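You operate a simulated robot arm through the tools that you are given. There is no shell and no other tool. Be economical: measure what you need, move in short steps, check, and stop when the job is done.

The job below is to be done with a simulated robot arm. You get a single attempt, and the scene is never put back.

Task
Put the blue pad on the top of the steel table away on the top of the grey crates. Then put the silver cassette from the top of the right bench on the top of the left bench. Then take the blue edge guard on the top of the dark bench and put it away on the top shelf of the dark rack. Then take the blue chock on the top of the dark bench and put it away on the top shelf of the dark rack. Then shut the orange locker door. Then push the pink locker door shut. Then turn the dial of the grey charger to FAST. Then put one of the reflectors from the top of the white bench in the front rack of the black-rack bike. The order counts. Set down upright: blue chock.

It is judged by the outcome, as a careful person would: the job done as asked, and still so three seconds after it is handed in. It fails if anything else is knocked over, pushed out of place, dropped, spilled or broken.

Robot
A 6-joint arm with a fingered hand on a trunk, on a base that drives. Base frame: it is fixed to the floor where the robot stands at the start and does not move with it; the origin is under the middle of the robot, x ahead of it, y to its left, z up; the surface under the hand at the start is at about z = 840. Readings come in mm, degrees, newtons and seconds.
With the tool pointing down near the work surface it reaches from about 460 to 800 mm from the robot's upright axis, wherever it stands. Its first joint turns from -166.0 to 166.0 degrees. Places, roughly: blue chock (16x8x8 cm) [-2600, -10700, 900]; blue edge guard (8x6x5 cm) [-2600, -10200, 900]; blue pad (7x9x3 cm) [500, 100, 900]; cassette [1500, -11000, 750]; dial of the grey charger [-2200, -7600, 800]; front rack of the black-rack bike [2100, -5300, 700]; orange locker door [-2300, -8800, 900]; pink locker door [-2200, -8400, 900]; reflector (6x2x6 cm) [-2500, -7100, 800]; top of the grey crates [3900, -2800, 600]; top of the left bench [4100, -11100, 900]; top shelf of the dark rack [-2700, 2100, 1400]. Payload 4 kg.
The TCP is the grasp point between the finger pads, 20 mm short of the fingertips. In the tool frame z runs along the fingers and y along their closing line. Largest opening 140 mm; the body of the gripper starts 54 mm behind the TCP. The gripper is a hand of 3 fingers: y runs from the thumb to the fingers, the wrist lies at [0, 0, -215] in the tool frame.
Orientation is that of the tool frame in the base frame, as a unit quaternion [w, x, y, z]. With the fingers straight down and closing along the base's y, the tool's x points along the base's -x, its y along +y and its z along -z.

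Tools
- The arm moves only by the tool move_arm. Its argument "motion" is a list of rows, each an object (a shift or turn left out is 0) with "dp": the shift along the tool's x, y, z in units of 400 mm (1.0 is 400 mm), a list of three; "dr": the turn, a rotation vector about the tool's x, y, z in units of 90 degrees (1.0 is 90 degrees), a list of three. In form: [{"dp": [x, y, z], "dr": [wx, wy, wz]}, ...]. A call has 1 to 8 rows; each row is the pose to reach, as a shift and turn from the pose commanded when the call began, along the tool's axes at that moment. A call with a number of a shift or a turn outside -1 to 1 is refused whole. Each row takes 0.2 s and may step no farther than 50 mm and 8.6 degrees from the row before; otherwise, the whole call is refused. A pose out of reach is approached as far as the arm can. The call stops where the force on the tool passes 40 N (or 10 N more than at its start, if that is more) or the arm is blocked; 0.2 s more then pass. In this call time passes only in rows, and 0.2 s behind the last. The reply holds the time, the measured pose of the TCP, the force on the tool along the base axes, the opening and the grip force, in the units named above and with some noise, with the torque about the TCP (base axes, N m) and any sound that the robot's microphone picked up, and new pictures: "pictures" is both (left out), scene, wrist or none.
- Cameras (640 x 400 px; columns grow to the right, rows downward): "scene" is now at [44.1, 181.9, 1585.9]; the picture's right is [-0.26, -0.96, 0.00], its down [-0.71, 0.19, -0.68] and it looks along [0.65, -0.18, -0.74] (base axes); focal length 254 px, centre (320, 200). "wrist" rides on the gripper at [74, -43, -79] in the tool frame; the picture's right is [0.50, 0.87, 0.00], its down [-0.59, 0.34, -0.73] and it looks along [-0.64, 0.37, 0.68] (tool axes); focal length 275 px, centre (320, 200). There is no depth. A picture from a camera that has moved, and an enlarged one, comes with that camera's place and axes in the base frame and with its lens. The place of the scene camera against the robot may be out by one fixed shift of up to 25 mm in any direction.
- raise_lower(by): slides the trunk up (or, below 0, down) by that many mm; the arm and the scene camera ride with it, the base frame stays. It gives what a move gives, with no picture.
- roll_base(legs): drives the robot by 1 to 6 legs, each [ahead, left, turn to the left] in mm, mm and degrees, along the robot's own axes; the way and the turn of a leg run together, so that a leg with both is an arc; at most 1500 mm and 180 degrees a leg. The arm and the cameras ride along, it lands a little off, and it stops where it bumps. It gives what a move gives, and a new picture of the scene camera.
- finger_targets(finger1, finger2, thumb_bend): sets how far each is bent, from 0 (flat) to 100 (curled in); at 30 the hand is open as for a grip, at 70 the pads meet at the TCP. One left out holds its place. A second passes; each finger stops where it meets its share of the squeeze, and holds until it gets a number again. It is the only way to open and close the hand. It gives what a move gives, with no picture; readings hold the bend of each and the force on the fingers (four entries, about 0 where the hand has none), thumb and palm.
- head_to(pan, tilt): turns the head with the scene camera to pan (to the left, within 120 degrees either way) and tilt (down, from -29 to 69), counted from straight ahead of the robot. It gives what a move gives, and a new picture of the scene camera.
- close_up(camera, box): a new picture of the part [left, top, right, bottom] of that camera's present view, enlarged. No time passes.
- sign_off(): hands the job in; it is judged then, once.

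Work in short steps. Places have to be worked out from the pictures, the camera data and where the tool is seen: move nearer, look again, correct. Check each grasp and each placing, and mend what went wrong. You have 196 turns and 260 pictures in all, those below and enlarged ones among them. Open the gripper and draw the arm clear of the work before you hand the job in, unless the task says otherwise; then end with one line.

The tools are called after ">>>" as name(argument=value, ...) on one line, values as JSON. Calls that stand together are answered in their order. move_arm: Moves the arm, as the interface text tells. Its arguments: {"type":"object","properties":{"motion":{"type":"array"},"pictures":{"type":"string","enum":["both","scene","wrist","none"]}},"required":["motion"]} The other tools are called the same way: raise_lower (by) slides the trunk up or down; finger_targets (finger1, finger2, thumb_bend) moves the fingers one by one; roll_base (legs) drives the base; head_to (pan, tilt) turns the head that bears the scene camera; close_up (camera, box) takes an enlarged picture of a part of a camera's view; sign_off () hands the job in.

At the start:

```text
t: 0.0
tool_pos: [470.7, 125.1, 1051.8]
tcp_rot: [0.0, 0.0, 1.0, 0.001]
contact_force: [-0.1, -0.3, 0.5]
torque: [-0.01, 0.03, 0.01]
grip_width: 139.8
grasp_force: 0.0
shape: jaw
bend: [30.0, 30.0, 30.0]
finger forces: [0.0, 0.0, 0.0, 0.0, 0.0, 0.1]
trunk travel left (down, up): [-175.0, 415.0]
robot x, y, heading: [-1.4, -0.3, 0.0]
head pan, tilt: [-15.3, 47.5]
```

scene: 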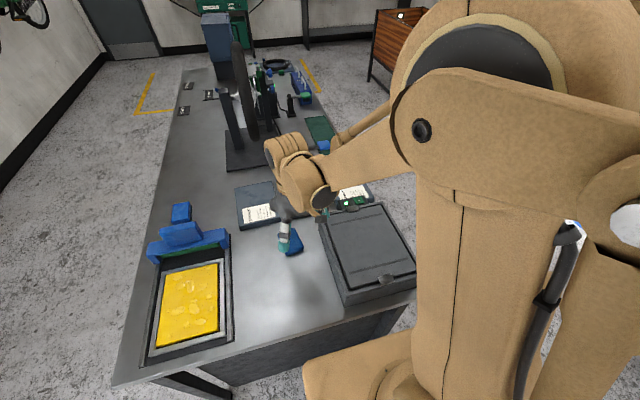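
wrist: 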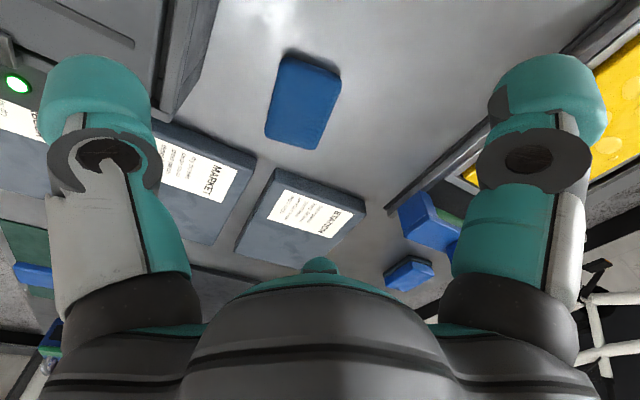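

The wrist view puts the blue pad near [531, 138], top about 870, with its long axis about 12° left of x. I'll move above it, turn to match, and look again.

>>> move_arm(motion=[{"dp": [-0.05, 0.01, 0.08], "dr": [0, 0, -0.07]}, {"dp": [-0.1, 0.02, 0.16], "dr": [0, 0, -0.133]}, {"dp": [-0.145, 0.03, 0.26], "dr": [0, 0, -0.133]}])

```text
t: 0.8
tool_pos: [533.3, 136.8, 946.2]
tcp_rot: [-0.001, -0.105, 0.994, 0.001]
contact_force: [0.5, 0.1, -0.6]
torque: [-0.01, 0.02, -0.01]
grip_width: 139.9
grasp_force: 0.0
shape: jaw
bend: [30.0, 30.0, 30.0]
finger forces: [0.1, 0.0, 0.0, 0.0, 0.0, 0.1]
trunk travel left (down, up): [-175.0, 415.0]
robot x, y, heading: [0.4, 1.4, -0.1]
head pan, tilt: [-15.3, 47.5]
camera scene: at [45.7, 182.3, 1585.8], right [-0.26, -0.96, 0.0], down [-0.71, 0.19, -0.68], along [0.65, -0.18, -0.74], focal length 254 px, centre (320, 200)
camera wrist: at [469.1, 79.9, 1024.4], right [-0.67, 0.74, 0.0], down [0.5, 0.45, 0.73], along [0.54, 0.49, -0.68], focal length 275 px, centre (320, 200)
```

scene: 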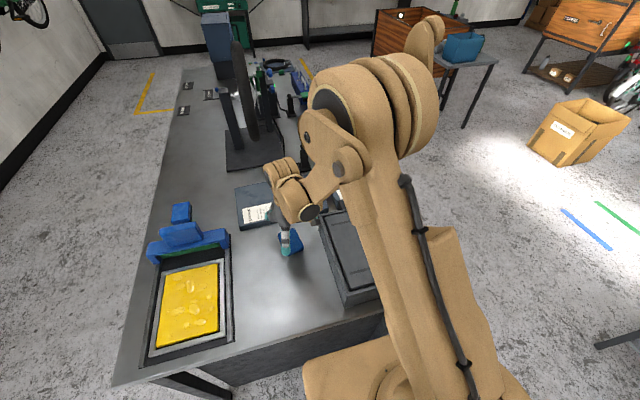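
wrist: 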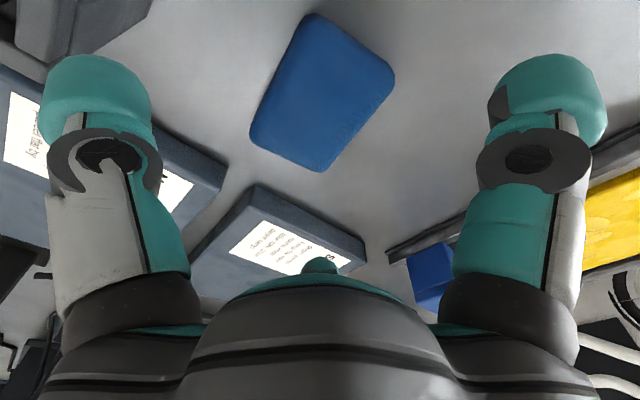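

The pad is centred under the TCP at about (530, 134), aligned. I'll go down to grasp height.

>>> move_arm(motion=[{"dp": [0.008, -0.003, 0.1]}, {"dp": [0.008, -0.003, 0.17]}, {"dp": [0.008, -0.003, 0.206]}], pictures="wrist")

>>> finger_targets(finger1=70, finger2=70, thumb_bend=70)

```text
t: 1.6
tool_pos: [526.5, 135.3, 863.9]
tcp_rot: [0.0, -0.104, 0.995, 0.0]
contact_force: [0.3, 0.1, 2.0]
torque: [0.06, -0.03, 0.01]
grip_width: 139.9
grasp_force: 0.0
shape: jaw
bend: [30.0, 29.0, 30.0]
finger forces: [0.0, 0.9, 0.1, 0.1, 0.0, 0.0]
trunk travel left (down, up): [-175.0, 415.0]
robot x, y, heading: [1.2, -0.6, 0.1]
head pan, tilt: [-15.3, 47.5]
camera wrist: at [463.3, 77.7, 942.9], right [-0.67, 0.74, 0.0], down [0.5, 0.45, 0.73], along [0.55, 0.49, -0.68], focal length 275 px, centre (320, 200)
```

wrist: 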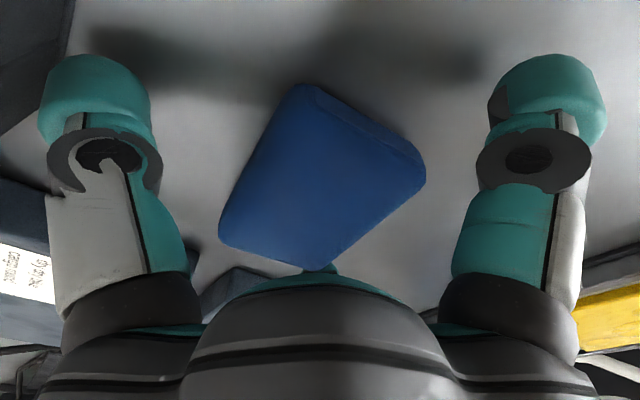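

```text
t: 2.2
tool_pos: [525.2, 132.1, 866.4]
tcp_rot: [0.001, -0.104, 0.995, -0.002]
contact_force: [0.7, -7.2, 35.3]
torque: [-1.47, 0.01, 0.15]
grip_width: 57.0
grasp_force: 39.2
shape: fingers
bend: [55.0, 47.0, 52.0]
finger forces: [14.1, 17.5, 0.0, 0.1, 46.3, 0.1]
trunk travel left (down, up): [-175.0, 415.0]
robot x, y, heading: [1.7, 3.2, -0.0]
head pan, tilt: [-15.3, 47.5]
stopped: the force on the tool passed its limit at 43 N (the readings are from after the stop); the commanded pose is now the measured one
```

It grips the pad (39 N) but the fingertips press the table. I'll lift gently and look.

>>> move_arm(motion=[{"dp": [0, 0, -0.015]}, {"dp": [0, 0, -0.05]}, {"dp": [0, 0, -0.12]}, {"dp": [0, 0, -0.2]}])

```text
t: 3.2
tool_pos: [526.8, 135.8, 947.1]
tcp_rot: [-0.001, -0.103, 0.995, -0.001]
contact_force: [-0.3, 0.4, -0.9]
torque: [-0.01, 0.01, 0.0]
grip_width: 50.5
grasp_force: 27.1
shape: fingers
bend: [56.0, 45.0, 55.0]
finger forces: [9.4, 21.2, 0.1, 0.0, 24.7, 0.0]
trunk travel left (down, up): [-175.0, 415.0]
robot x, y, heading: [-1.8, -1.0, 0.2]
head pan, tilt: [-15.3, 47.5]
camera scene: at [43.6, 181.6, 1585.9], right [-0.26, -0.96, 0.0], down [-0.71, 0.19, -0.68], along [0.65, -0.18, -0.74], focal length 254 px, centre (320, 200)
camera wrist: at [463.9, 78.0, 1025.0], right [-0.67, 0.74, 0.0], down [0.5, 0.46, 0.73], along [0.55, 0.49, -0.68], focal length 275 px, centre (320, 200)
```

scene: 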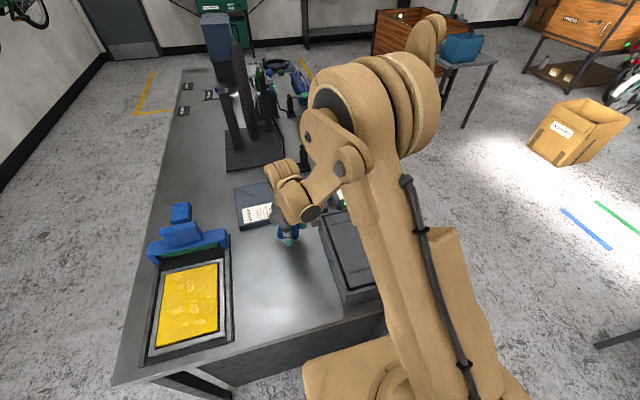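
wrist: 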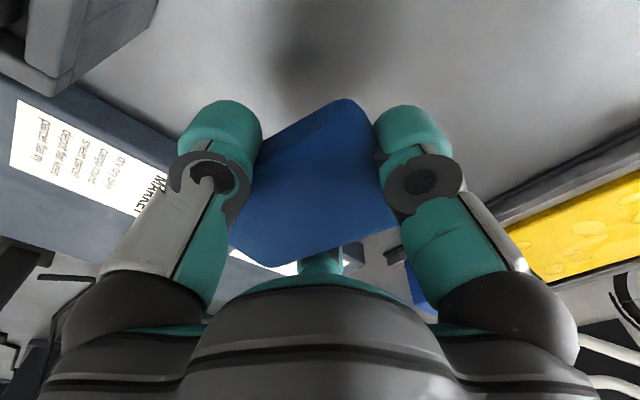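

Pad is held. I'll look around with the head toward the crates before driving.

>>> head_to(pan=-45, tilt=15)

>>> head_to(pan=-100, tilt=20)

```text
t: 4.2
tool_pos: [528.9, 135.3, 945.8]
tcp_rot: [0.0, -0.103, 0.995, -0.002]
contact_force: [-0.1, -0.4, -0.4]
torque: [0.03, -0.02, -0.04]
grip_width: 50.4
grasp_force: 27.8
shape: fingers
bend: [56.0, 45.0, 55.0]
finger forces: [9.3, 21.3, 0.0, 0.1, 24.8, 0.0]
trunk travel left (down, up): [-175.0, 415.0]
robot x, y, heading: [0.4, -0.8, 0.2]
head pan, tilt: [-45.0, 15.0]
camera scene: at [33.9, 136.6, 1636.1], right [-0.71, -0.71, 0.0], down [-0.18, 0.18, -0.97], along [0.68, -0.68, -0.26], focal length 254 px, centre (320, 200)
```

scene: 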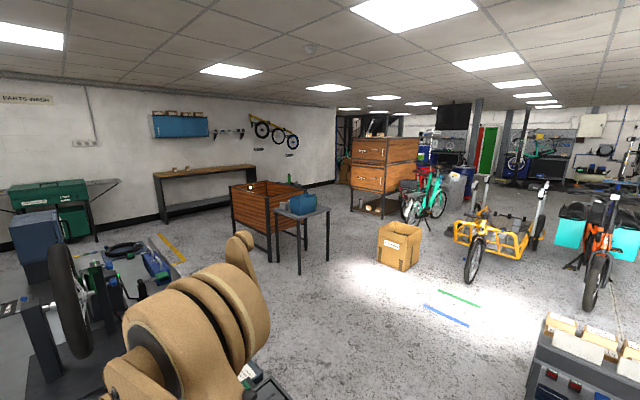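

```text
t: 5.4
tool_pos: [527.8, 134.4, 945.2]
tcp_rot: [0.0, -0.104, 0.995, -0.002]
contact_force: [1.3, 0.4, -0.5]
torque: [-0.04, 0.03, 0.01]
grip_width: 50.5
grasp_force: 27.7
shape: fingers
bend: [56.0, 45.0, 55.0]
finger forces: [9.4, 21.2, 0.0, 0.1, 24.8, 0.1]
trunk travel left (down, up): [-175.0, 415.0]
robot x, y, heading: [1.5, 1.4, -0.1]
head pan, tilt: [-100.0, 20.0]
camera scene: at [-48.3, 111.0, 1628.1], right [-0.98, 0.17, 0.0], down [0.06, 0.34, -0.94], along [-0.16, -0.93, -0.34], focal length 254 px, centre (320, 200)
```

scene: 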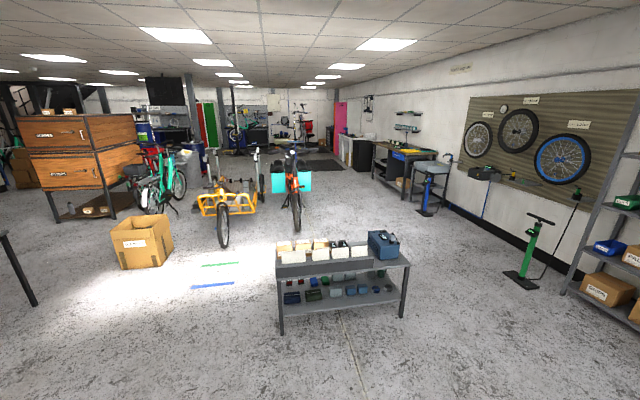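

Let me enlarge the region where the crates should be.

>>> head_to(pan=-40, tilt=20)

>>> close_up(camera="scene", box=[200, 60, 440, 210])

```text
t: 6.7
tool_pos: [527.7, 134.6, 946.5]
tcp_rot: [0.0, -0.104, 0.995, -0.001]
contact_force: [-0.1, 0.2, 0.4]
torque: [-0.05, 0.02, 0.01]
grip_width: 50.6
grasp_force: 27.2
shape: fingers
bend: [56.0, 45.0, 55.0]
finger forces: [9.4, 21.2, 0.0, 0.0, 24.8, 0.0]
trunk travel left (down, up): [-175.0, 415.0]
robot x, y, heading: [0.6, 0.8, 0.1]
head pan, tilt: [-40.0, 20.0]
camera scene: at [39.1, 142.7, 1628.1], right [-0.64, -0.77, 0.0], down [-0.26, 0.22, -0.94], along [0.72, -0.61, -0.34], focal length 254 px, centre (320, 200)
```

scene: 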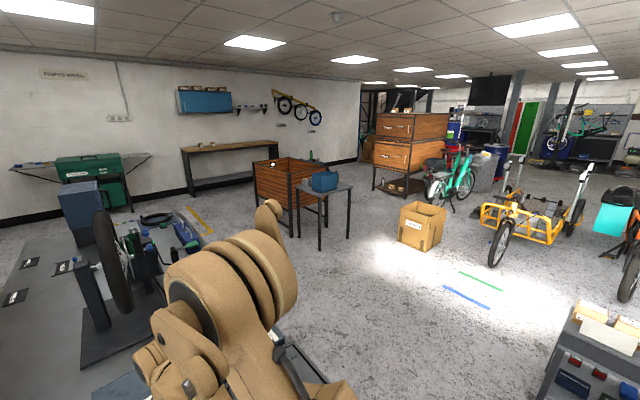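

```text
2.67 times, centred on (320, 135) of scene
camera zoom: at [39.1, 142.7, 1628.1], right [-0.64, -0.77, 0.0], down [-0.26, 0.22, -0.94], along [0.72, -0.61, -0.34], focal length 677 px, centre (320, 373)
```

zoom: 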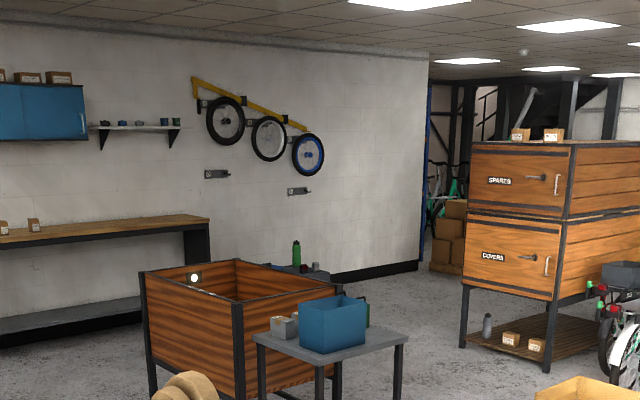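

The grey crates sit behind the wooden cart, with a bottle on top. I'll raise and retract the hand before driving.

>>> move_arm(motion=[{"dp": [0, 0, -0.12]}, {"dp": [0.03, 0, -0.24]}, {"dp": [0.07, 0, -0.36]}, {"dp": [0.1, 0, -0.48]}, {"dp": [0.13, 0, -0.6]}], pictures="none")

>>> roll_base(legs=[[-250, 0, 0], [0, -800, 0], [1300, -700, 0]])

```text
refused: row 3 steps farther than a row can; nothing moved
```

```text
t: 9.4
tool_pos: [282.3, 74.0, 946.1]
tcp_rot: [0.002, -0.108, 0.994, 0.004]
contact_force: [-1.5, 6.4, 2.5]
torque: [0.0, 0.0, 0.01]
grip_width: 46.1
grasp_force: 32.2
shape: fingers
bend: [54.0, 40.0, 60.0]
finger forces: [12.1, 25.5, 0.0, 0.0, 25.3, 0.1]
trunk travel left (down, up): [-175.0, 415.0]
robot x, y, heading: [-243.3, -68.9, -0.0]
head pan, tilt: [-40.0, 20.0]
stopped in leg 2: the force on the tool passed its limit at 49 N (the readings are from after the stop); the commanded pose is now the measured one
camera scene: at [-206.6, 75.6, 1627.9], right [-0.64, -0.77, 0.0], down [-0.26, 0.22, -0.94], along [0.72, -0.6, -0.34], focal length 254 px, centre (320, 200)
```

scene: 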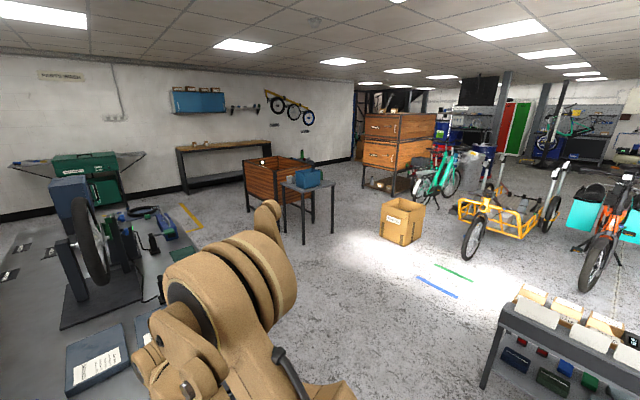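

My lift was refused and the hand bumped something while rolling right. I'll check what was touched.

>>> head_to(pan=-10, tilt=55)

>>> close_up(camera="wrist", box=[0, 0, 640, 400])

```text
t: 10.4
tool_pos: [283.2, 74.5, 946.4]
tcp_rot: [0.002, -0.108, 0.994, 0.004]
contact_force: [-0.4, 11.1, 1.7]
torque: [0.1, 0.02, 0.09]
grip_width: 45.9
grasp_force: 36.8
shape: fingers
bend: [54.0, 40.0, 60.0]
finger forces: [12.6, 27.2, 0.0, 0.1, 33.6, 0.0]
trunk travel left (down, up): [-175.0, 415.0]
robot x, y, heading: [-245.9, -68.6, -0.2]
head pan, tilt: [-10.0, 55.0]
camera scene: at [-206.8, 122.9, 1575.8], right [-0.17, -0.98, 0.0], down [-0.81, 0.14, -0.57], along [0.57, -0.1, -0.82], focal length 254 px, centre (320, 200)
```

scene: 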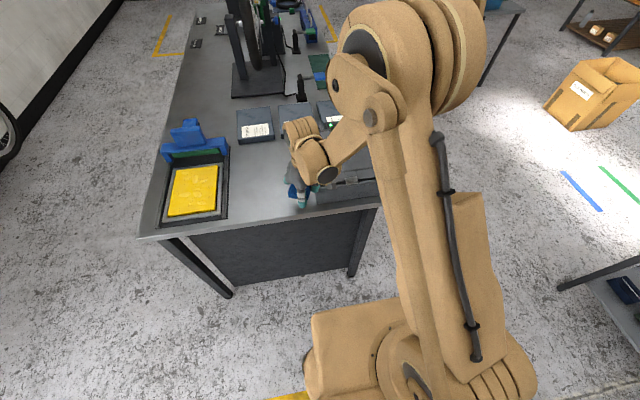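

```text
1.00 times, centred on (320, 200) of wrist (not enlarged: the box is as wide or as high as the picture)
camera zoom: at [219.9, 15.6, 1023.9], right [-0.68, 0.74, 0.0], down [0.5, 0.45, 0.74], along [0.54, 0.5, -0.67], focal length 275 px, centre (320, 200)
```

zoom: 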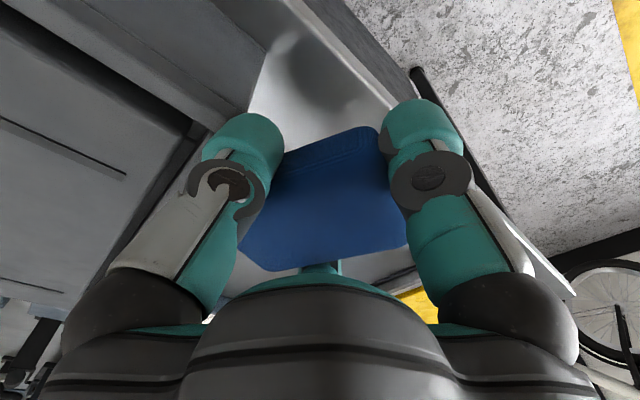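

The thumb only leaned on the dark case's left side. I'll roll 40 mm left to come off it, then lift in legal steps.

>>> roll_base(legs=[[0, 40, 0]])

>>> move_arm(motion=[{"dp": [0, 0, -0.1]}, {"dp": [0.02, 0, -0.2]}, {"dp": [0.04, 0, -0.3]}, {"dp": [0.06, 0, -0.4]}, {"dp": [0.08, 0, -0.5]}, {"dp": [0.1, 0, -0.6]}], pictures="scene")

```text
t: 11.3
tool_pos: [282.8, 115.2, 945.4]
tcp_rot: [0.002, -0.108, 0.994, 0.004]
contact_force: [-1.0, 0.2, -0.3]
torque: [-0.03, 0.01, 0.0]
grip_width: 45.6
grasp_force: 25.7
shape: fingers
bend: [56.0, 41.0, 58.0]
finger forces: [9.4, 22.8, 0.0, 0.0, 19.1, 0.0]
trunk travel left (down, up): [-175.0, 415.0]
robot x, y, heading: [-246.5, -30.5, 0.0]
head pan, tilt: [-10.0, 55.0]
camera scene: at [-206.7, 163.1, 1575.7], right [-0.17, -0.99, 0.0], down [-0.81, 0.14, -0.57], along [0.56, -0.1, -0.82], focal length 254 px, centre (320, 200)
```

scene: 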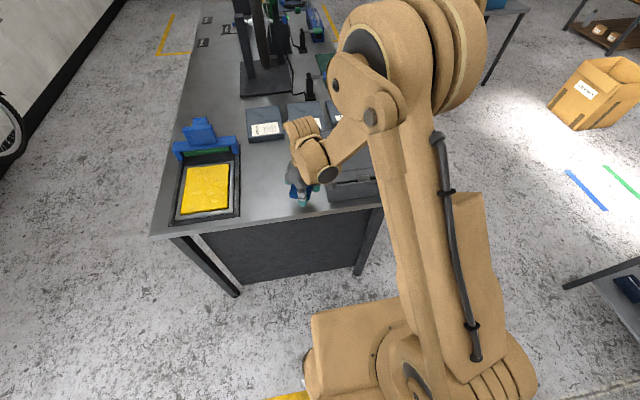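

```text
t: 12.7
tool_pos: [243.0, 99.2, 1188.2]
tcp_rot: [0.002, -0.108, 0.994, 0.004]
contact_force: [-0.4, 1.2, -0.1]
torque: [-0.01, 0.04, 0.01]
grip_width: 45.6
grasp_force: 25.3
shape: fingers
bend: [56.0, 42.0, 58.0]
finger forces: [9.3, 22.3, 0.0, 0.1, 18.9, 0.0]
trunk travel left (down, up): [-175.0, 415.0]
robot x, y, heading: [-247.9, -31.9, 0.1]
head pan, tilt: [-10.0, 55.0]
camera scene: at [-207.5, 161.0, 1576.0], right [-0.17, -0.99, 0.0], down [-0.81, 0.14, -0.57], along [0.57, -0.1, -0.82], focal length 254 px, centre (320, 200)
```

scene: 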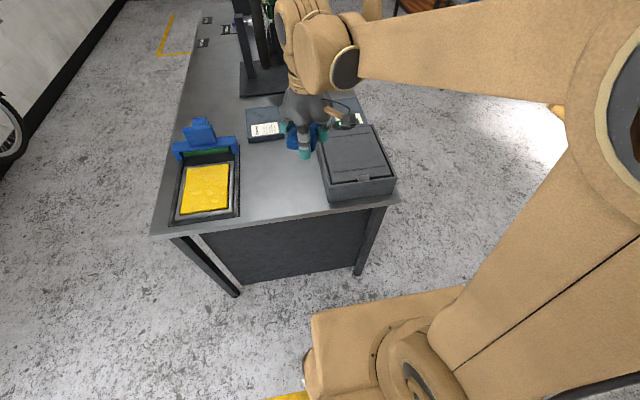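

The case is where it was. The hand is high now; I'll drive right and then diagonally ahead toward the gap by the small table.

>>> roll_base(legs=[[0, -800, 0], [1350, -750, 0]])

>>> head_to(pan=-30, tilt=30)

```text
refused: leg 2 is longer than a leg can be; nothing moved
```

```text
t: 13.6
tool_pos: [242.6, 99.8, 1185.5]
tcp_rot: [0.002, -0.108, 0.994, 0.004]
contact_force: [0.1, 0.2, -1.0]
torque: [0.01, 0.02, -0.02]
grip_width: 45.6
grasp_force: 25.1
shape: fingers
bend: [56.0, 42.0, 58.0]
finger forces: [9.3, 22.3, 0.1, 0.0, 19.0, 0.0]
trunk travel left (down, up): [-175.0, 415.0]
robot x, y, heading: [-244.0, -28.2, 0.2]
head pan, tilt: [-30.0, 30.0]
camera scene: at [-199.3, 128.6, 1611.9], right [-0.5, -0.87, 0.0], down [-0.43, 0.25, -0.87], along [0.75, -0.43, -0.5], focal length 254 px, centre (320, 200)
```

scene: 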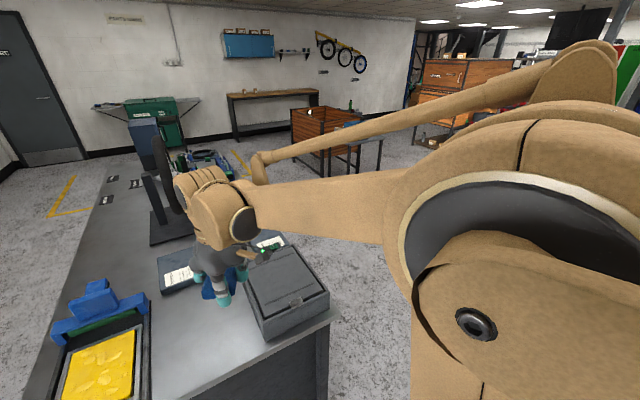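

Leg was too long; I'll split it.

>>> roll_base(legs=[[0, -800, 0], [1150, -650, 0]])

```text
t: 24.1
tool_pos: [1403.1, -1339.4, 1186.3]
tcp_rot: [0.002, -0.112, 0.994, 0.005]
contact_force: [0.4, 0.0, -0.4]
torque: [0.03, 0.04, 0.03]
grip_width: 45.6
grasp_force: 25.1
shape: fingers
bend: [56.0, 42.0, 58.0]
finger forces: [9.1, 22.2, 0.1, 0.1, 18.9, 0.0]
trunk travel left (down, up): [-175.0, 415.0]
robot x, y, heading: [914.4, -1475.5, 0.4]
head pan, tilt: [-30.0, 30.0]
camera scene: at [960.4, -1314.8, 1612.0], right [-0.49, -0.87, 0.0], down [-0.44, 0.25, -0.87], along [0.75, -0.43, -0.5], focal length 254 px, centre (320, 200)
```

scene: 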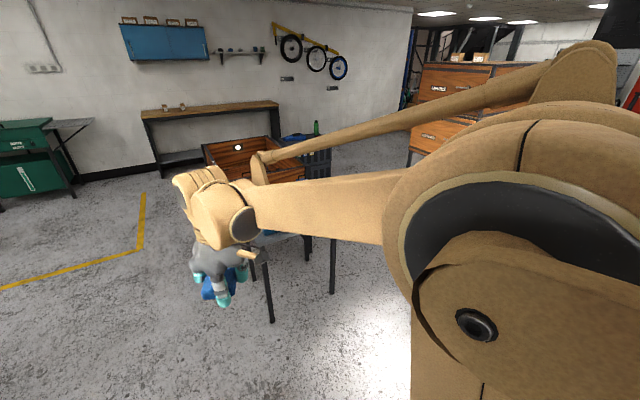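

The shoulder blocks the view to the right. I'll turn the base 60° right so the path lies ahead-left, then look.

>>> roll_base(legs=[[0, 0, -70]])

>>> head_to(pan=35, tilt=30)

```text
t: 27.6
tool_pos: [1202.8, -1887.5, 1185.2]
tcp_rot: [0.004, 0.482, 0.876, 0.002]
contact_force: [-0.3, -0.3, -0.7]
torque: [-0.02, -0.02, -0.02]
grip_width: 45.4
grasp_force: 24.8
shape: fingers
bend: [56.0, 42.0, 58.0]
finger forces: [9.2, 22.0, 0.1, 0.0, 18.2, 0.0]
trunk travel left (down, up): [-175.0, 415.0]
robot x, y, heading: [917.3, -1473.4, -69.9]
head pan, tilt: [-30.0, 30.0]
camera scene: at [1059.1, -1465.7, 1612.0], right [-0.98, 0.17, 0.0], down [0.09, 0.49, -0.87], along [-0.15, -0.85, -0.5], focal length 254 px, centre (320, 200)
```

scene: 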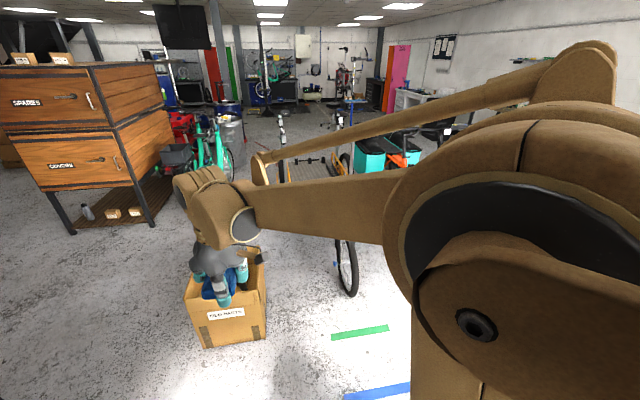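

```text
t: 28.9
tool_pos: [1202.8, -1888.6, 1186.6]
tcp_rot: [0.004, 0.482, 0.876, 0.002]
contact_force: [1.0, -0.6, -0.4]
torque: [0.01, 0.0, -0.02]
grip_width: 45.6
grasp_force: 24.6
shape: fingers
bend: [56.0, 42.0, 58.0]
finger forces: [9.3, 22.1, 0.1, 0.1, 18.2, 0.0]
trunk travel left (down, up): [-175.0, 415.0]
robot x, y, heading: [918.3, -1472.3, -69.9]
head pan, tilt: [35.0, 30.0]
camera scene: at [1148.9, -1428.5, 1612.0], right [-0.57, -0.82, 0.0], down [-0.41, 0.29, -0.87], along [0.71, -0.5, -0.5], focal length 254 px, centre (320, 200)
```

scene: 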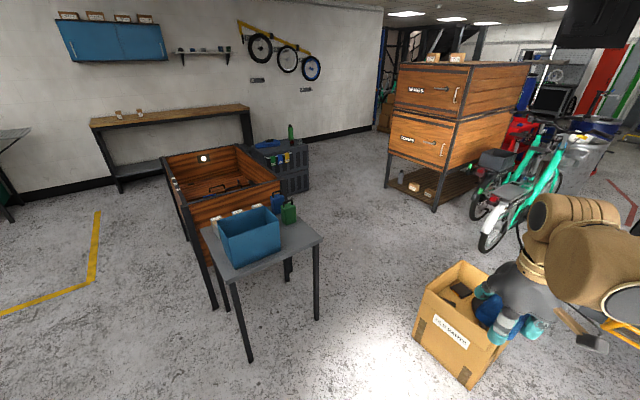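

From this view: the small table spans about x 2087–2505, y −1568…−2065, the cart x 2600–3350, y −1500…−2090, and the crates' near face is at x≈3800, y −2500…−3110. The northern way is wide, so I'll drive it sideways with heading −90.

>>> roll_base(legs=[[0, 0, -20], [-600, 0, 0], [0, 1450, 0], [0, 1450, 0]])

```text
t: 47.0
tool_pos: [3938.1, -1365.7, 1186.4]
tcp_rot: [0.004, 0.628, 0.778, 0.0]
contact_force: [0.1, -0.8, -0.9]
torque: [0.0, 0.03, 0.01]
grip_width: 45.8
grasp_force: 24.5
shape: fingers
bend: [56.0, 42.0, 58.0]
finger forces: [9.3, 22.0, 0.0, 0.1, 18.1, 0.0]
trunk travel left (down, up): [-175.0, 415.0]
robot x, y, heading: [3811.5, -875.4, -90.0]
head pan, tilt: [35.0, 30.0]
camera scene: at [4040.5, -917.9, 1611.9], right [-0.82, -0.57, 0.0], down [-0.29, 0.41, -0.87], along [0.49, -0.71, -0.5], focal length 254 px, centre (320, 200)
```

scene: 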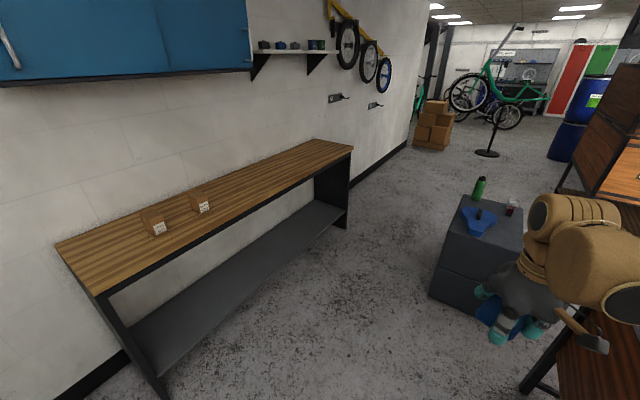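

Crates' top spans about x 3700–4110, y −2434…−3070 with a blue tool, bottle and small item. I'll drive closer and look down at it.

>>> roll_base(legs=[[850, 0, 0]])

>>> head_to(pan=5, tilt=45)

```text
t: 51.5
tool_pos: [3944.1, -2201.8, 1186.8]
tcp_rot: [0.004, 0.624, 0.782, 0.001]
contact_force: [0.5, 0.7, -0.4]
torque: [0.02, 0.03, 0.0]
grip_width: 45.2
grasp_force: 25.0
shape: fingers
bend: [56.0, 42.0, 58.0]
finger forces: [9.3, 22.0, 0.1, 0.0, 18.1, 0.1]
trunk travel left (down, up): [-175.0, 415.0]
robot x, y, heading: [3813.0, -1712.9, -89.3]
head pan, tilt: [35.0, 30.0]
camera scene: at [4042.4, -1754.2, 1612.0], right [-0.82, -0.58, 0.0], down [-0.29, 0.41, -0.87], along [0.5, -0.71, -0.5], focal length 254 px, centre (320, 200)
```

scene: 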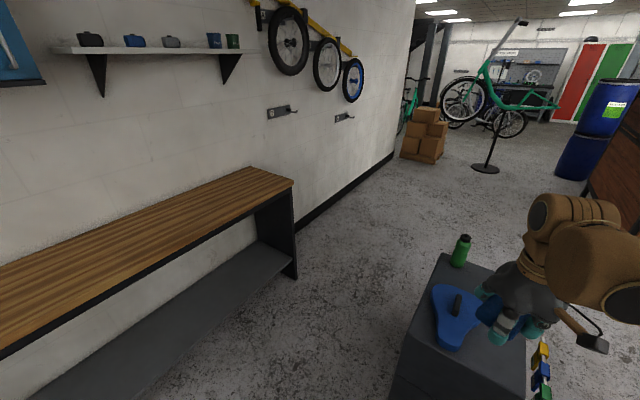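

```text
t: 52.4
tool_pos: [3944.4, -2200.5, 1186.8]
tcp_rot: [0.005, 0.624, 0.781, 0.001]
contact_force: [0.5, -0.5, -1.1]
torque: [0.01, -0.01, 0.02]
grip_width: 45.5
grasp_force: 24.5
shape: fingers
bend: [56.0, 42.0, 58.0]
finger forces: [9.2, 22.0, 0.2, 0.1, 18.1, 0.0]
trunk travel left (down, up): [-175.0, 415.0]
robot x, y, heading: [3813.6, -1711.0, -89.5]
head pan, tilt: [5.0, 45.0]
camera scene: at [3997.7, -1760.9, 1589.4], right [-1.0, -0.09, 0.0], down [-0.07, 0.7, -0.71], along [0.07, -0.7, -0.71], focal length 254 px, centre (320, 200)
```

scene: 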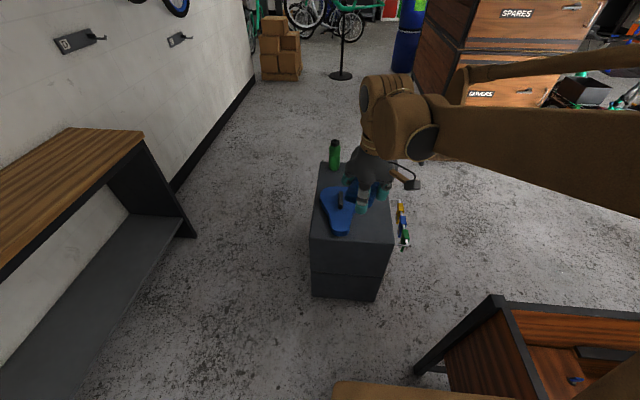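

The free patch right of the saddle is around (3815, −2590). I'll roll ahead 150, lower the trunk, and look through the wrist camera.

>>> roll_base(legs=[[150, 0, 0]])

>>> raise_lower(by=-170)

>>> close_up(camera="wrist", box=[0, 0, 640, 400])

```text
t: 53.8
tool_pos: [3945.8, -2353.4, 1185.5]
tcp_rot: [0.004, 0.624, 0.782, 0.003]
contact_force: [0.0, -0.4, -1.2]
torque: [0.03, 0.0, 0.01]
grip_width: 45.7
grasp_force: 24.7
shape: fingers
bend: [56.0, 42.0, 58.0]
finger forces: [9.3, 22.1, 0.0, 0.0, 18.0, 0.1]
trunk travel left (down, up): [-175.0, 415.0]
robot x, y, heading: [3812.8, -1865.0, -89.6]
head pan, tilt: [5.0, 45.0]
camera scene: at [3998.9, -1913.3, 1589.3], right [-1.0, -0.1, 0.0], down [-0.07, 0.7, -0.71], along [0.07, -0.7, -0.71], focal length 254 px, centre (320, 200)
```

scene: 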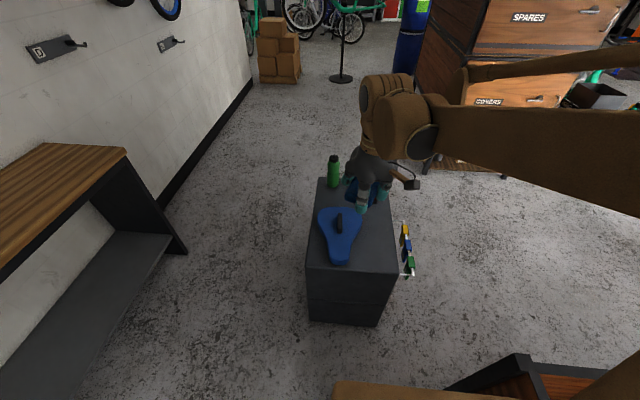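

```text
t: 55.7
tool_pos: [3946.2, -2352.3, 1016.0]
tcp_rot: [0.004, 0.625, 0.781, 0.001]
contact_force: [-0.8, 0.1, -0.6]
torque: [0.02, 0.01, -0.03]
grip_width: 45.5
grasp_force: 24.5
shape: fingers
bend: [56.0, 42.0, 58.0]
finger forces: [9.3, 22.0, 0.0, 0.0, 18.1, 0.0]
trunk travel left (down, up): [-5.0, 585.0]
robot x, y, heading: [3812.5, -1866.4, -89.6]
head pan, tilt: [5.0, 45.0]
```

```text
1.00 times, centred on (320, 200) of wrist (not enlarged: the box is as wide or as high as the picture)
camera zoom: at [3887.6, -2289.1, 1094.4], right [0.73, 0.68, 0.0], down [0.45, -0.5, 0.74], along [0.51, -0.54, -0.67], focal length 275 px, centre (320, 200)
```

zoom: 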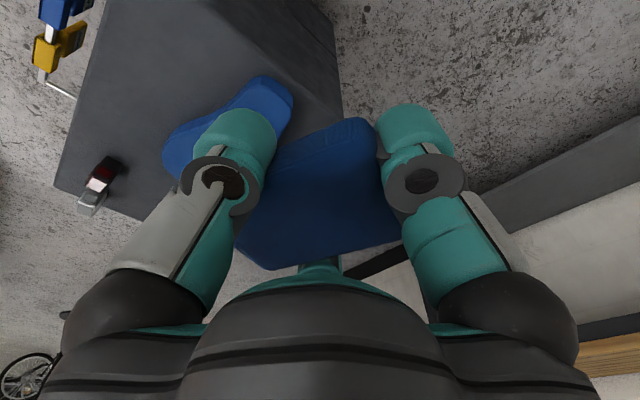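

Free patch right of the saddle's nose confirmed around (3800, −2560). I'll move over it at current height.

>>> move_arm(motion=[{"dp": [-0.07, -0.078, 0]}, {"dp": [-0.14, -0.157, 0]}, {"dp": [-0.21, -0.235, 0]}, {"dp": [-0.28, -0.313, 0.05]}, {"dp": [-0.35, -0.392, 0.1]}, {"dp": [-0.4275, -0.47, 0.15]}, {"dp": [-0.4275, -0.47, 0.27]}, {"dp": [-0.4275, -0.47, 0.39]}])

```text
t: 57.5
tool_pos: [3799.6, -2564.7, 859.7]
tcp_rot: [0.004, 0.624, 0.781, 0.001]
contact_force: [0.1, -0.4, -0.9]
torque: [-0.01, 0.0, -0.01]
grip_width: 45.5
grasp_force: 24.6
shape: fingers
bend: [56.0, 42.0, 58.0]
finger forces: [9.3, 21.9, 0.0, 0.0, 17.9, 0.0]
trunk travel left (down, up): [-5.0, 585.0]
robot x, y, heading: [3813.8, -1861.2, -89.6]
head pan, tilt: [5.0, 45.0]
camera scene: at [3998.8, -1912.0, 1419.4], right [-1.0, -0.1, 0.0], down [-0.07, 0.7, -0.71], along [0.07, -0.7, -0.71], focal length 254 px, centre (320, 200)
camera wrist: at [3742.8, -2501.5, 937.5], right [0.73, 0.68, 0.0], down [0.45, -0.5, 0.74], along [0.51, -0.54, -0.67], focal length 275 px, centre (320, 200)
```

scene: 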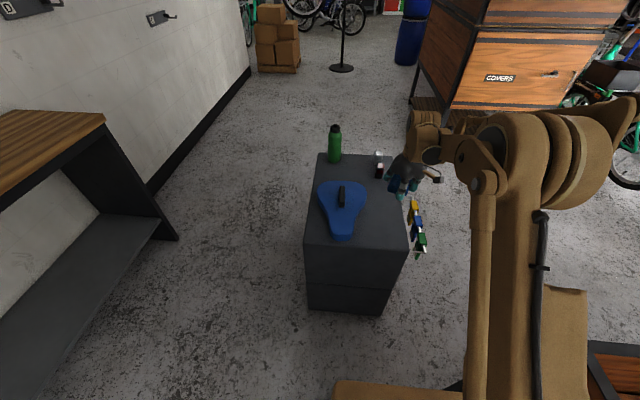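
wrist: 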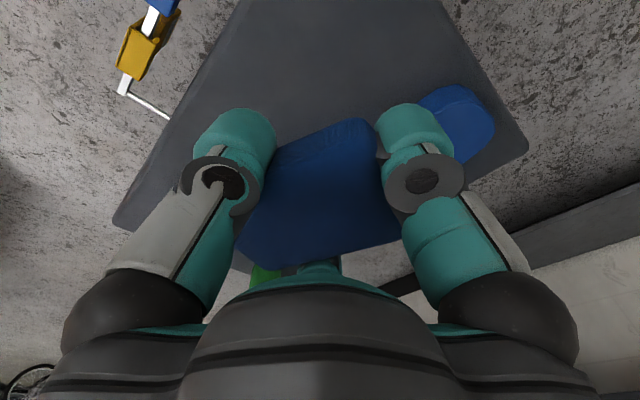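

The TCP is over the free patch with clear margins. I'll descend, slowing near contact.

>>> move_arm(motion=[{"dp": [0, 0.03, 0.12]}, {"dp": [0, 0.05, 0.24]}, {"dp": [0, 0.05, 0.36]}, {"dp": [0, 0.05, 0.46]}, {"dp": [0, 0.05, 0.52]}, {"dp": [0, 0.05, 0.55]}, {"dp": [0, 0.05, 0.57]}], pictures="wrist")

```text
t: 58.8
tool_pos: [3822.7, -2559.5, 655.4]
tcp_rot: [0.004, 0.624, 0.782, 0.0]
contact_force: [0.5, 3.2, 15.1]
torque: [0.03, 0.6, -0.11]
grip_width: 45.0
grasp_force: 33.9
shape: fingers
bend: [56.0, 42.0, 58.0]
finger forces: [10.3, 22.7, 0.1, 0.0, 34.5, 0.1]
trunk travel left (down, up): [-5.0, 585.0]
robot x, y, heading: [3811.6, -1864.7, -89.3]
head pan, tilt: [5.0, 45.0]
stopped in row 6: the force on the tool passed its limit at 51 N (the readings are from after the stop); the commanded pose is now the measured one
camera wrist: at [3764.6, -2496.1, 733.6], right [0.73, 0.68, 0.0], down [0.46, -0.49, 0.74], along [0.5, -0.54, -0.67], focal length 275 px, centre (320, 200)
```

wrist: 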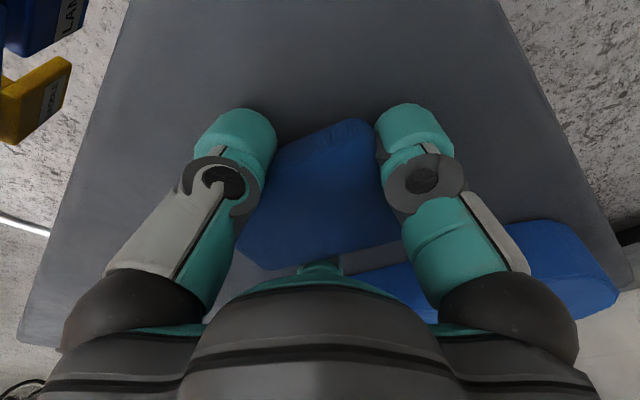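

Contact at TCP z≈655, so the crate top is near 628. I'll open the hand partly to release.

>>> finger_targets(finger1=40, finger2=36, thumb_bend=40)

>>> move_arm(motion=[{"dp": [0, 0, -0.1]}, {"dp": [0, 0, -0.22]}, {"dp": [0, 0, -0.34]}, {"dp": [0, 0, -0.46]}, {"dp": [0, 0, -0.58]}])

```text
t: 59.6
tool_pos: [3822.5, -2560.7, 653.7]
tcp_rot: [0.003, 0.624, 0.782, 0.0]
contact_force: [0.3, 0.2, 1.2]
torque: [0.03, 0.06, -0.02]
grip_width: 94.3
grasp_force: 1.1
shape: fingers
bend: [40.0, 36.0, 40.0]
finger forces: [0.5, 0.0, 0.0, 0.1, 0.8, 0.1]
trunk travel left (down, up): [-5.0, 585.0]
robot x, y, heading: [3813.9, -1864.7, -89.3]
head pan, tilt: [5.0, 45.0]
stopped: the force on the tool passed its limit at 40 N (the readings are from after the stop); the commanded pose is now the measured one
```

```text
t: 60.8
tool_pos: [3819.8, -2558.3, 886.5]
tcp_rot: [0.005, 0.624, 0.782, 0.0]
contact_force: [0.9, 0.4, -0.5]
torque: [0.03, -0.02, 0.03]
grip_width: 94.7
grasp_force: 0.0
shape: fingers
bend: [40.0, 36.0, 40.0]
finger forces: [0.0, 0.2, 0.0, 0.0, 0.0, 0.1]
trunk travel left (down, up): [-5.0, 585.0]
robot x, y, heading: [3811.8, -1864.8, -89.7]
head pan, tilt: [5.0, 45.0]
camera scene: at [3998.8, -1912.0, 1419.4], right [-1.0, -0.1, 0.0], down [-0.07, 0.7, -0.71], along [0.07, -0.7, -0.71], focal length 254 px, centre (320, 200)
camera wrist: at [3761.7, -2495.4, 964.2], right [0.73, 0.68, 0.0], down [0.46, -0.49, 0.74], along [0.5, -0.54, -0.67], focal length 275 px, centre (320, 200)
```

scene: 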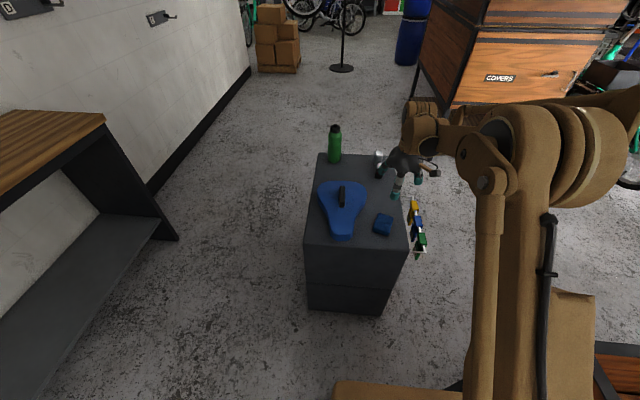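
wrist: 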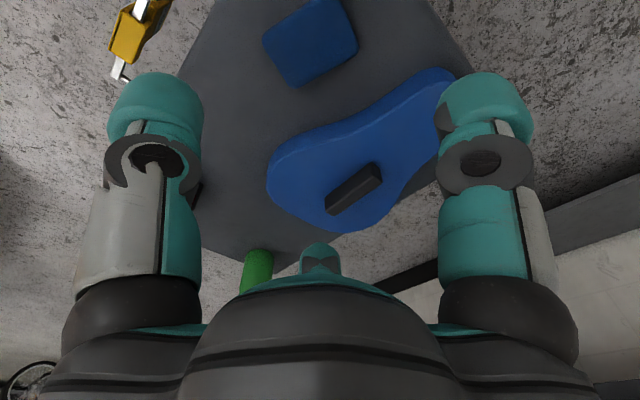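

The pad rests on the crates. I'll retract the arm up and back, and look along the way ahead.

>>> move_arm(motion=[{"dp": [0.06, 0, -0.08]}, {"dp": [0.12, 0, -0.16]}, {"dp": [0.18, 0, -0.24]}, {"dp": [0.24, 0, -0.32]}, {"dp": [0.3, 0, -0.4]}, {"dp": [0.36, 0, -0.48]}, {"dp": [0.42, 0, -0.56]}, {"dp": [0.48, 0, -0.64]}], pictures="none")

>>> head_to(pan=10, tilt=18)

```text
t: 62.6
tool_pos: [3777.8, -2368.5, 1141.9]
tcp_rot: [0.005, 0.624, 0.782, 0.001]
contact_force: [0.3, 0.5, -0.5]
torque: [0.01, 0.02, -0.01]
grip_width: 94.5
grasp_force: 0.0
shape: fingers
bend: [40.0, 36.0, 40.0]
finger forces: [0.0, 0.1, 0.0, 0.0, 0.1, 0.0]
trunk travel left (down, up): [-5.0, 585.0]
robot x, y, heading: [3814.4, -1864.5, -89.7]
head pan, tilt: [5.0, 45.0]
```

```text
t: 63.5
tool_pos: [3777.8, -2369.0, 1140.3]
tcp_rot: [0.004, 0.623, 0.782, 0.0]
contact_force: [0.4, -0.1, -0.5]
torque: [0.04, 0.02, 0.0]
grip_width: 94.4
grasp_force: 0.0
shape: fingers
bend: [40.0, 36.0, 40.0]
finger forces: [0.0, 0.0, 0.0, 0.1, 0.0, 0.0]
trunk travel left (down, up): [-5.0, 585.0]
robot x, y, heading: [3814.7, -1868.0, -89.5]
head pan, tilt: [10.0, 18.0]
camera scene: at [4007.9, -1922.8, 1461.2], right [-0.98, -0.18, 0.0], down [-0.06, 0.3, -0.95], along [0.17, -0.93, -0.31], focal length 254 px, centre (320, 200)
```

scene: 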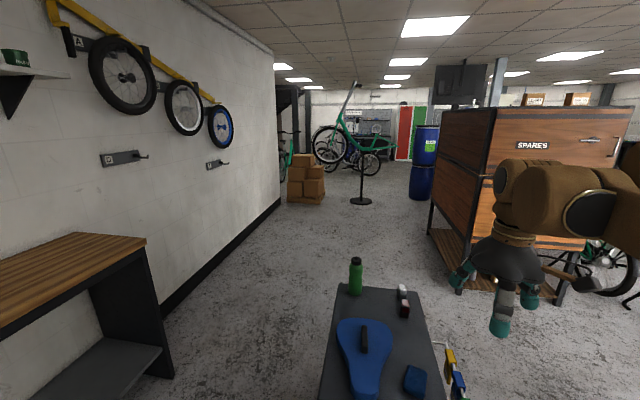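

The bike on its stand blocks the east side, so I'll take the west lane: back north, then sideways west to x≈−1500.

>>> roll_base(legs=[[-950, 0, 0], [0, -1450, 0], [0, -1450, 0], [0, -1450, 0], [0, -950, 0]])

```text
t: 93.3
tool_pos: [-1476.8, -1557.1, 1141.2]
tcp_rot: [0.005, 0.609, 0.794, 0.001]
contact_force: [-0.4, 0.4, 0.1]
torque: [0.01, 0.01, 0.0]
grip_width: 94.8
grasp_force: 0.1
shape: fingers
bend: [40.0, 36.0, 40.0]
finger forces: [0.0, 0.0, 0.0, 0.0, 0.0, 0.0]
trunk travel left (down, up): [-5.0, 585.0]
robot x, y, heading: [-1463.3, -1051.8, -87.4]
head pan, tilt: [10.0, 18.0]
camera scene: at [-1262.8, -1102.0, 1461.3], right [-0.98, -0.22, 0.0], down [-0.07, 0.3, -0.95], along [0.21, -0.93, -0.31], focal length 254 px, centre (320, 200)
```

scene: 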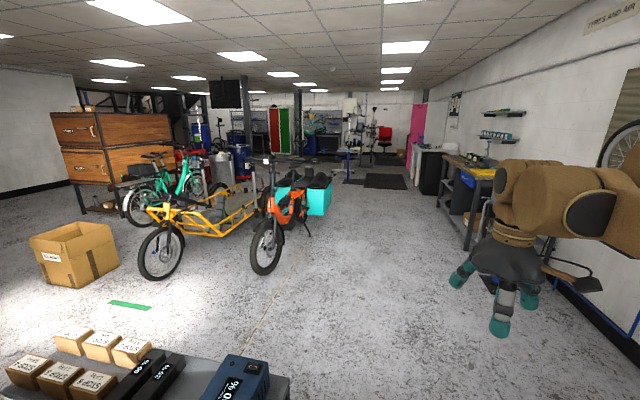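

The lane ahead is open, about x −2360…−770. I'll straighten the heading and drive south.

>>> roll_base(legs=[[0, 0, -2.6], [1500, 0, 0], [1500, 0, 0], [1500, 0, 0], [1000, 0, 0]])

```text
t: 119.7
tool_pos: [-1489.9, -7015.4, 1140.1]
tcp_rot: [0.005, 0.625, 0.781, 0.0]
contact_force: [0.1, -0.7, 0.2]
torque: [-0.01, 0.0, 0.02]
grip_width: 94.6
grasp_force: 0.1
shape: fingers
bend: [40.0, 36.0, 40.0]
finger forces: [0.0, 0.0, 0.1, 0.0, 0.0, 0.0]
trunk travel left (down, up): [-5.0, 585.0]
robot x, y, heading: [-1451.7, -6514.0, -89.8]
head pan, tilt: [10.0, 18.0]
camera scene: at [-1257.5, -6570.0, 1461.3], right [-0.98, -0.18, 0.0], down [-0.06, 0.3, -0.95], along [0.17, -0.94, -0.31], focal length 254 px, centre (320, 200)
```

scene: 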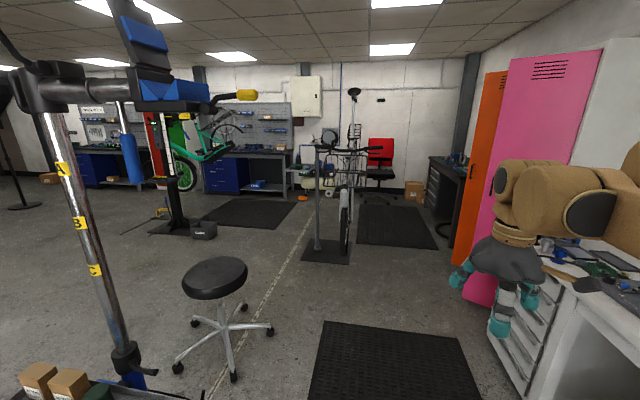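

I see the right bench (blue drawers) to the far left ahead, with a green bike on a stand before it. I'll advance past the stool on the right side and look again.

>>> roll_base(legs=[[1400, 0, 0]])

>>> head_to(pan=40, tilt=18)

```text
t: 126.7
tool_pos: [-1469.6, -8409.4, 1141.1]
tcp_rot: [0.004, 0.62, 0.784, 0.0]
contact_force: [0.1, -0.5, 0.6]
torque: [0.0, -0.02, -0.01]
grip_width: 94.8
grasp_force: 0.0
shape: fingers
bend: [40.0, 36.0, 40.0]
finger forces: [0.1, 0.0, 0.1, 0.0, 0.1, 0.0]
trunk travel left (down, up): [-5.0, 585.0]
robot x, y, heading: [-1437.0, -7905.2, -89.0]
head pan, tilt: [10.0, 18.0]
camera scene: at [-1242.4, -7961.2, 1461.3], right [-0.98, -0.19, 0.0], down [-0.06, 0.3, -0.95], along [0.18, -0.93, -0.31], focal length 254 px, centre (320, 200)
```

scene: 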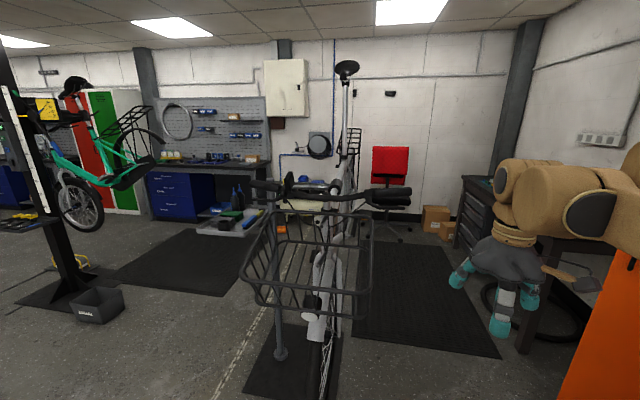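

```text
t: 127.6
tool_pos: [-1470.4, -8409.4, 1140.3]
tcp_rot: [0.005, 0.62, 0.784, 0.0]
contact_force: [-1.1, 0.1, 0.1]
torque: [-0.03, 0.02, -0.04]
grip_width: 94.3
grasp_force: 0.2
shape: fingers
bend: [40.0, 36.0, 40.0]
finger forces: [0.0, 0.0, 0.1, 0.0, 0.1, 0.1]
trunk travel left (down, up): [-5.0, 585.0]
robot x, y, heading: [-1439.8, -7904.1, -89.0]
head pan, tilt: [40.0, 18.0]
camera scene: at [-1199.0, -7940.1, 1461.3], right [-0.76, -0.65, 0.0], down [-0.2, 0.23, -0.95], along [0.62, -0.72, -0.31], focal length 254 px, centre (320, 200)
```

scene: 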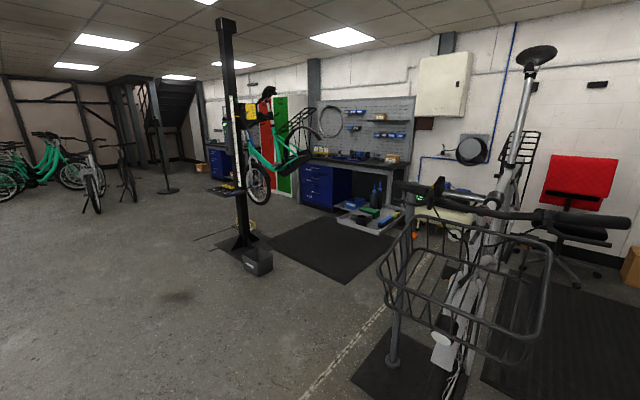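

I'll raise the trunk, go ahead between stool and basket bike, sidestep left to x≈50, and then south.

>>> raise_lower(by=200)

>>> roll_base(legs=[[430, 0, -1], [0, 1450, 0], [1300, 0, 0]])

```text
t: 129.8
tool_pos: [-1469.7, -8409.5, 1341.5]
tcp_rot: [0.005, 0.621, 0.784, 0.0]
contact_force: [0.8, 0.7, 0.6]
torque: [0.0, -0.01, 0.0]
grip_width: 94.9
grasp_force: 0.0
shape: fingers
bend: [40.0, 36.0, 40.0]
finger forces: [0.1, 0.0, 0.0, 0.0, 0.0, 0.1]
trunk travel left (down, up): [-205.0, 385.0]
robot x, y, heading: [-1437.6, -7905.7, -88.7]
head pan, tilt: [40.0, 18.0]
```

```text
t: 134.6
tool_pos: [-1099.9, -8909.1, 1298.1]
tcp_rot: [-0.062, 0.651, 0.756, -0.024]
contact_force: [-0.6, 0.1, 0.6]
torque: [-0.05, -0.08, 0.01]
grip_width: 94.7
grasp_force: 0.1
shape: fingers
bend: [40.0, 36.0, 40.0]
finger forces: [0.0, 0.0, 0.1, 0.0, 0.0, 0.0]
trunk travel left (down, up): [-205.0, 385.0]
robot x, y, heading: [-1170.7, -8359.7, -93.3]
head pan, tilt: [40.0, 18.0]
stopped in leg 2: the robot was blocked; the commanded pose is now the measured one
camera scene: at [-1023.8, -8348.7, 1678.2], right [-0.8, -0.6, -0.02], down [-0.13, 0.21, -0.97], along [0.58, -0.77, -0.25], focal length 254 px, centre (320, 200)
```

scene: 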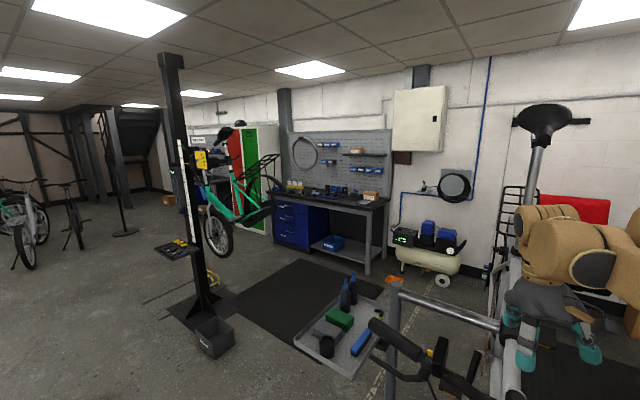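

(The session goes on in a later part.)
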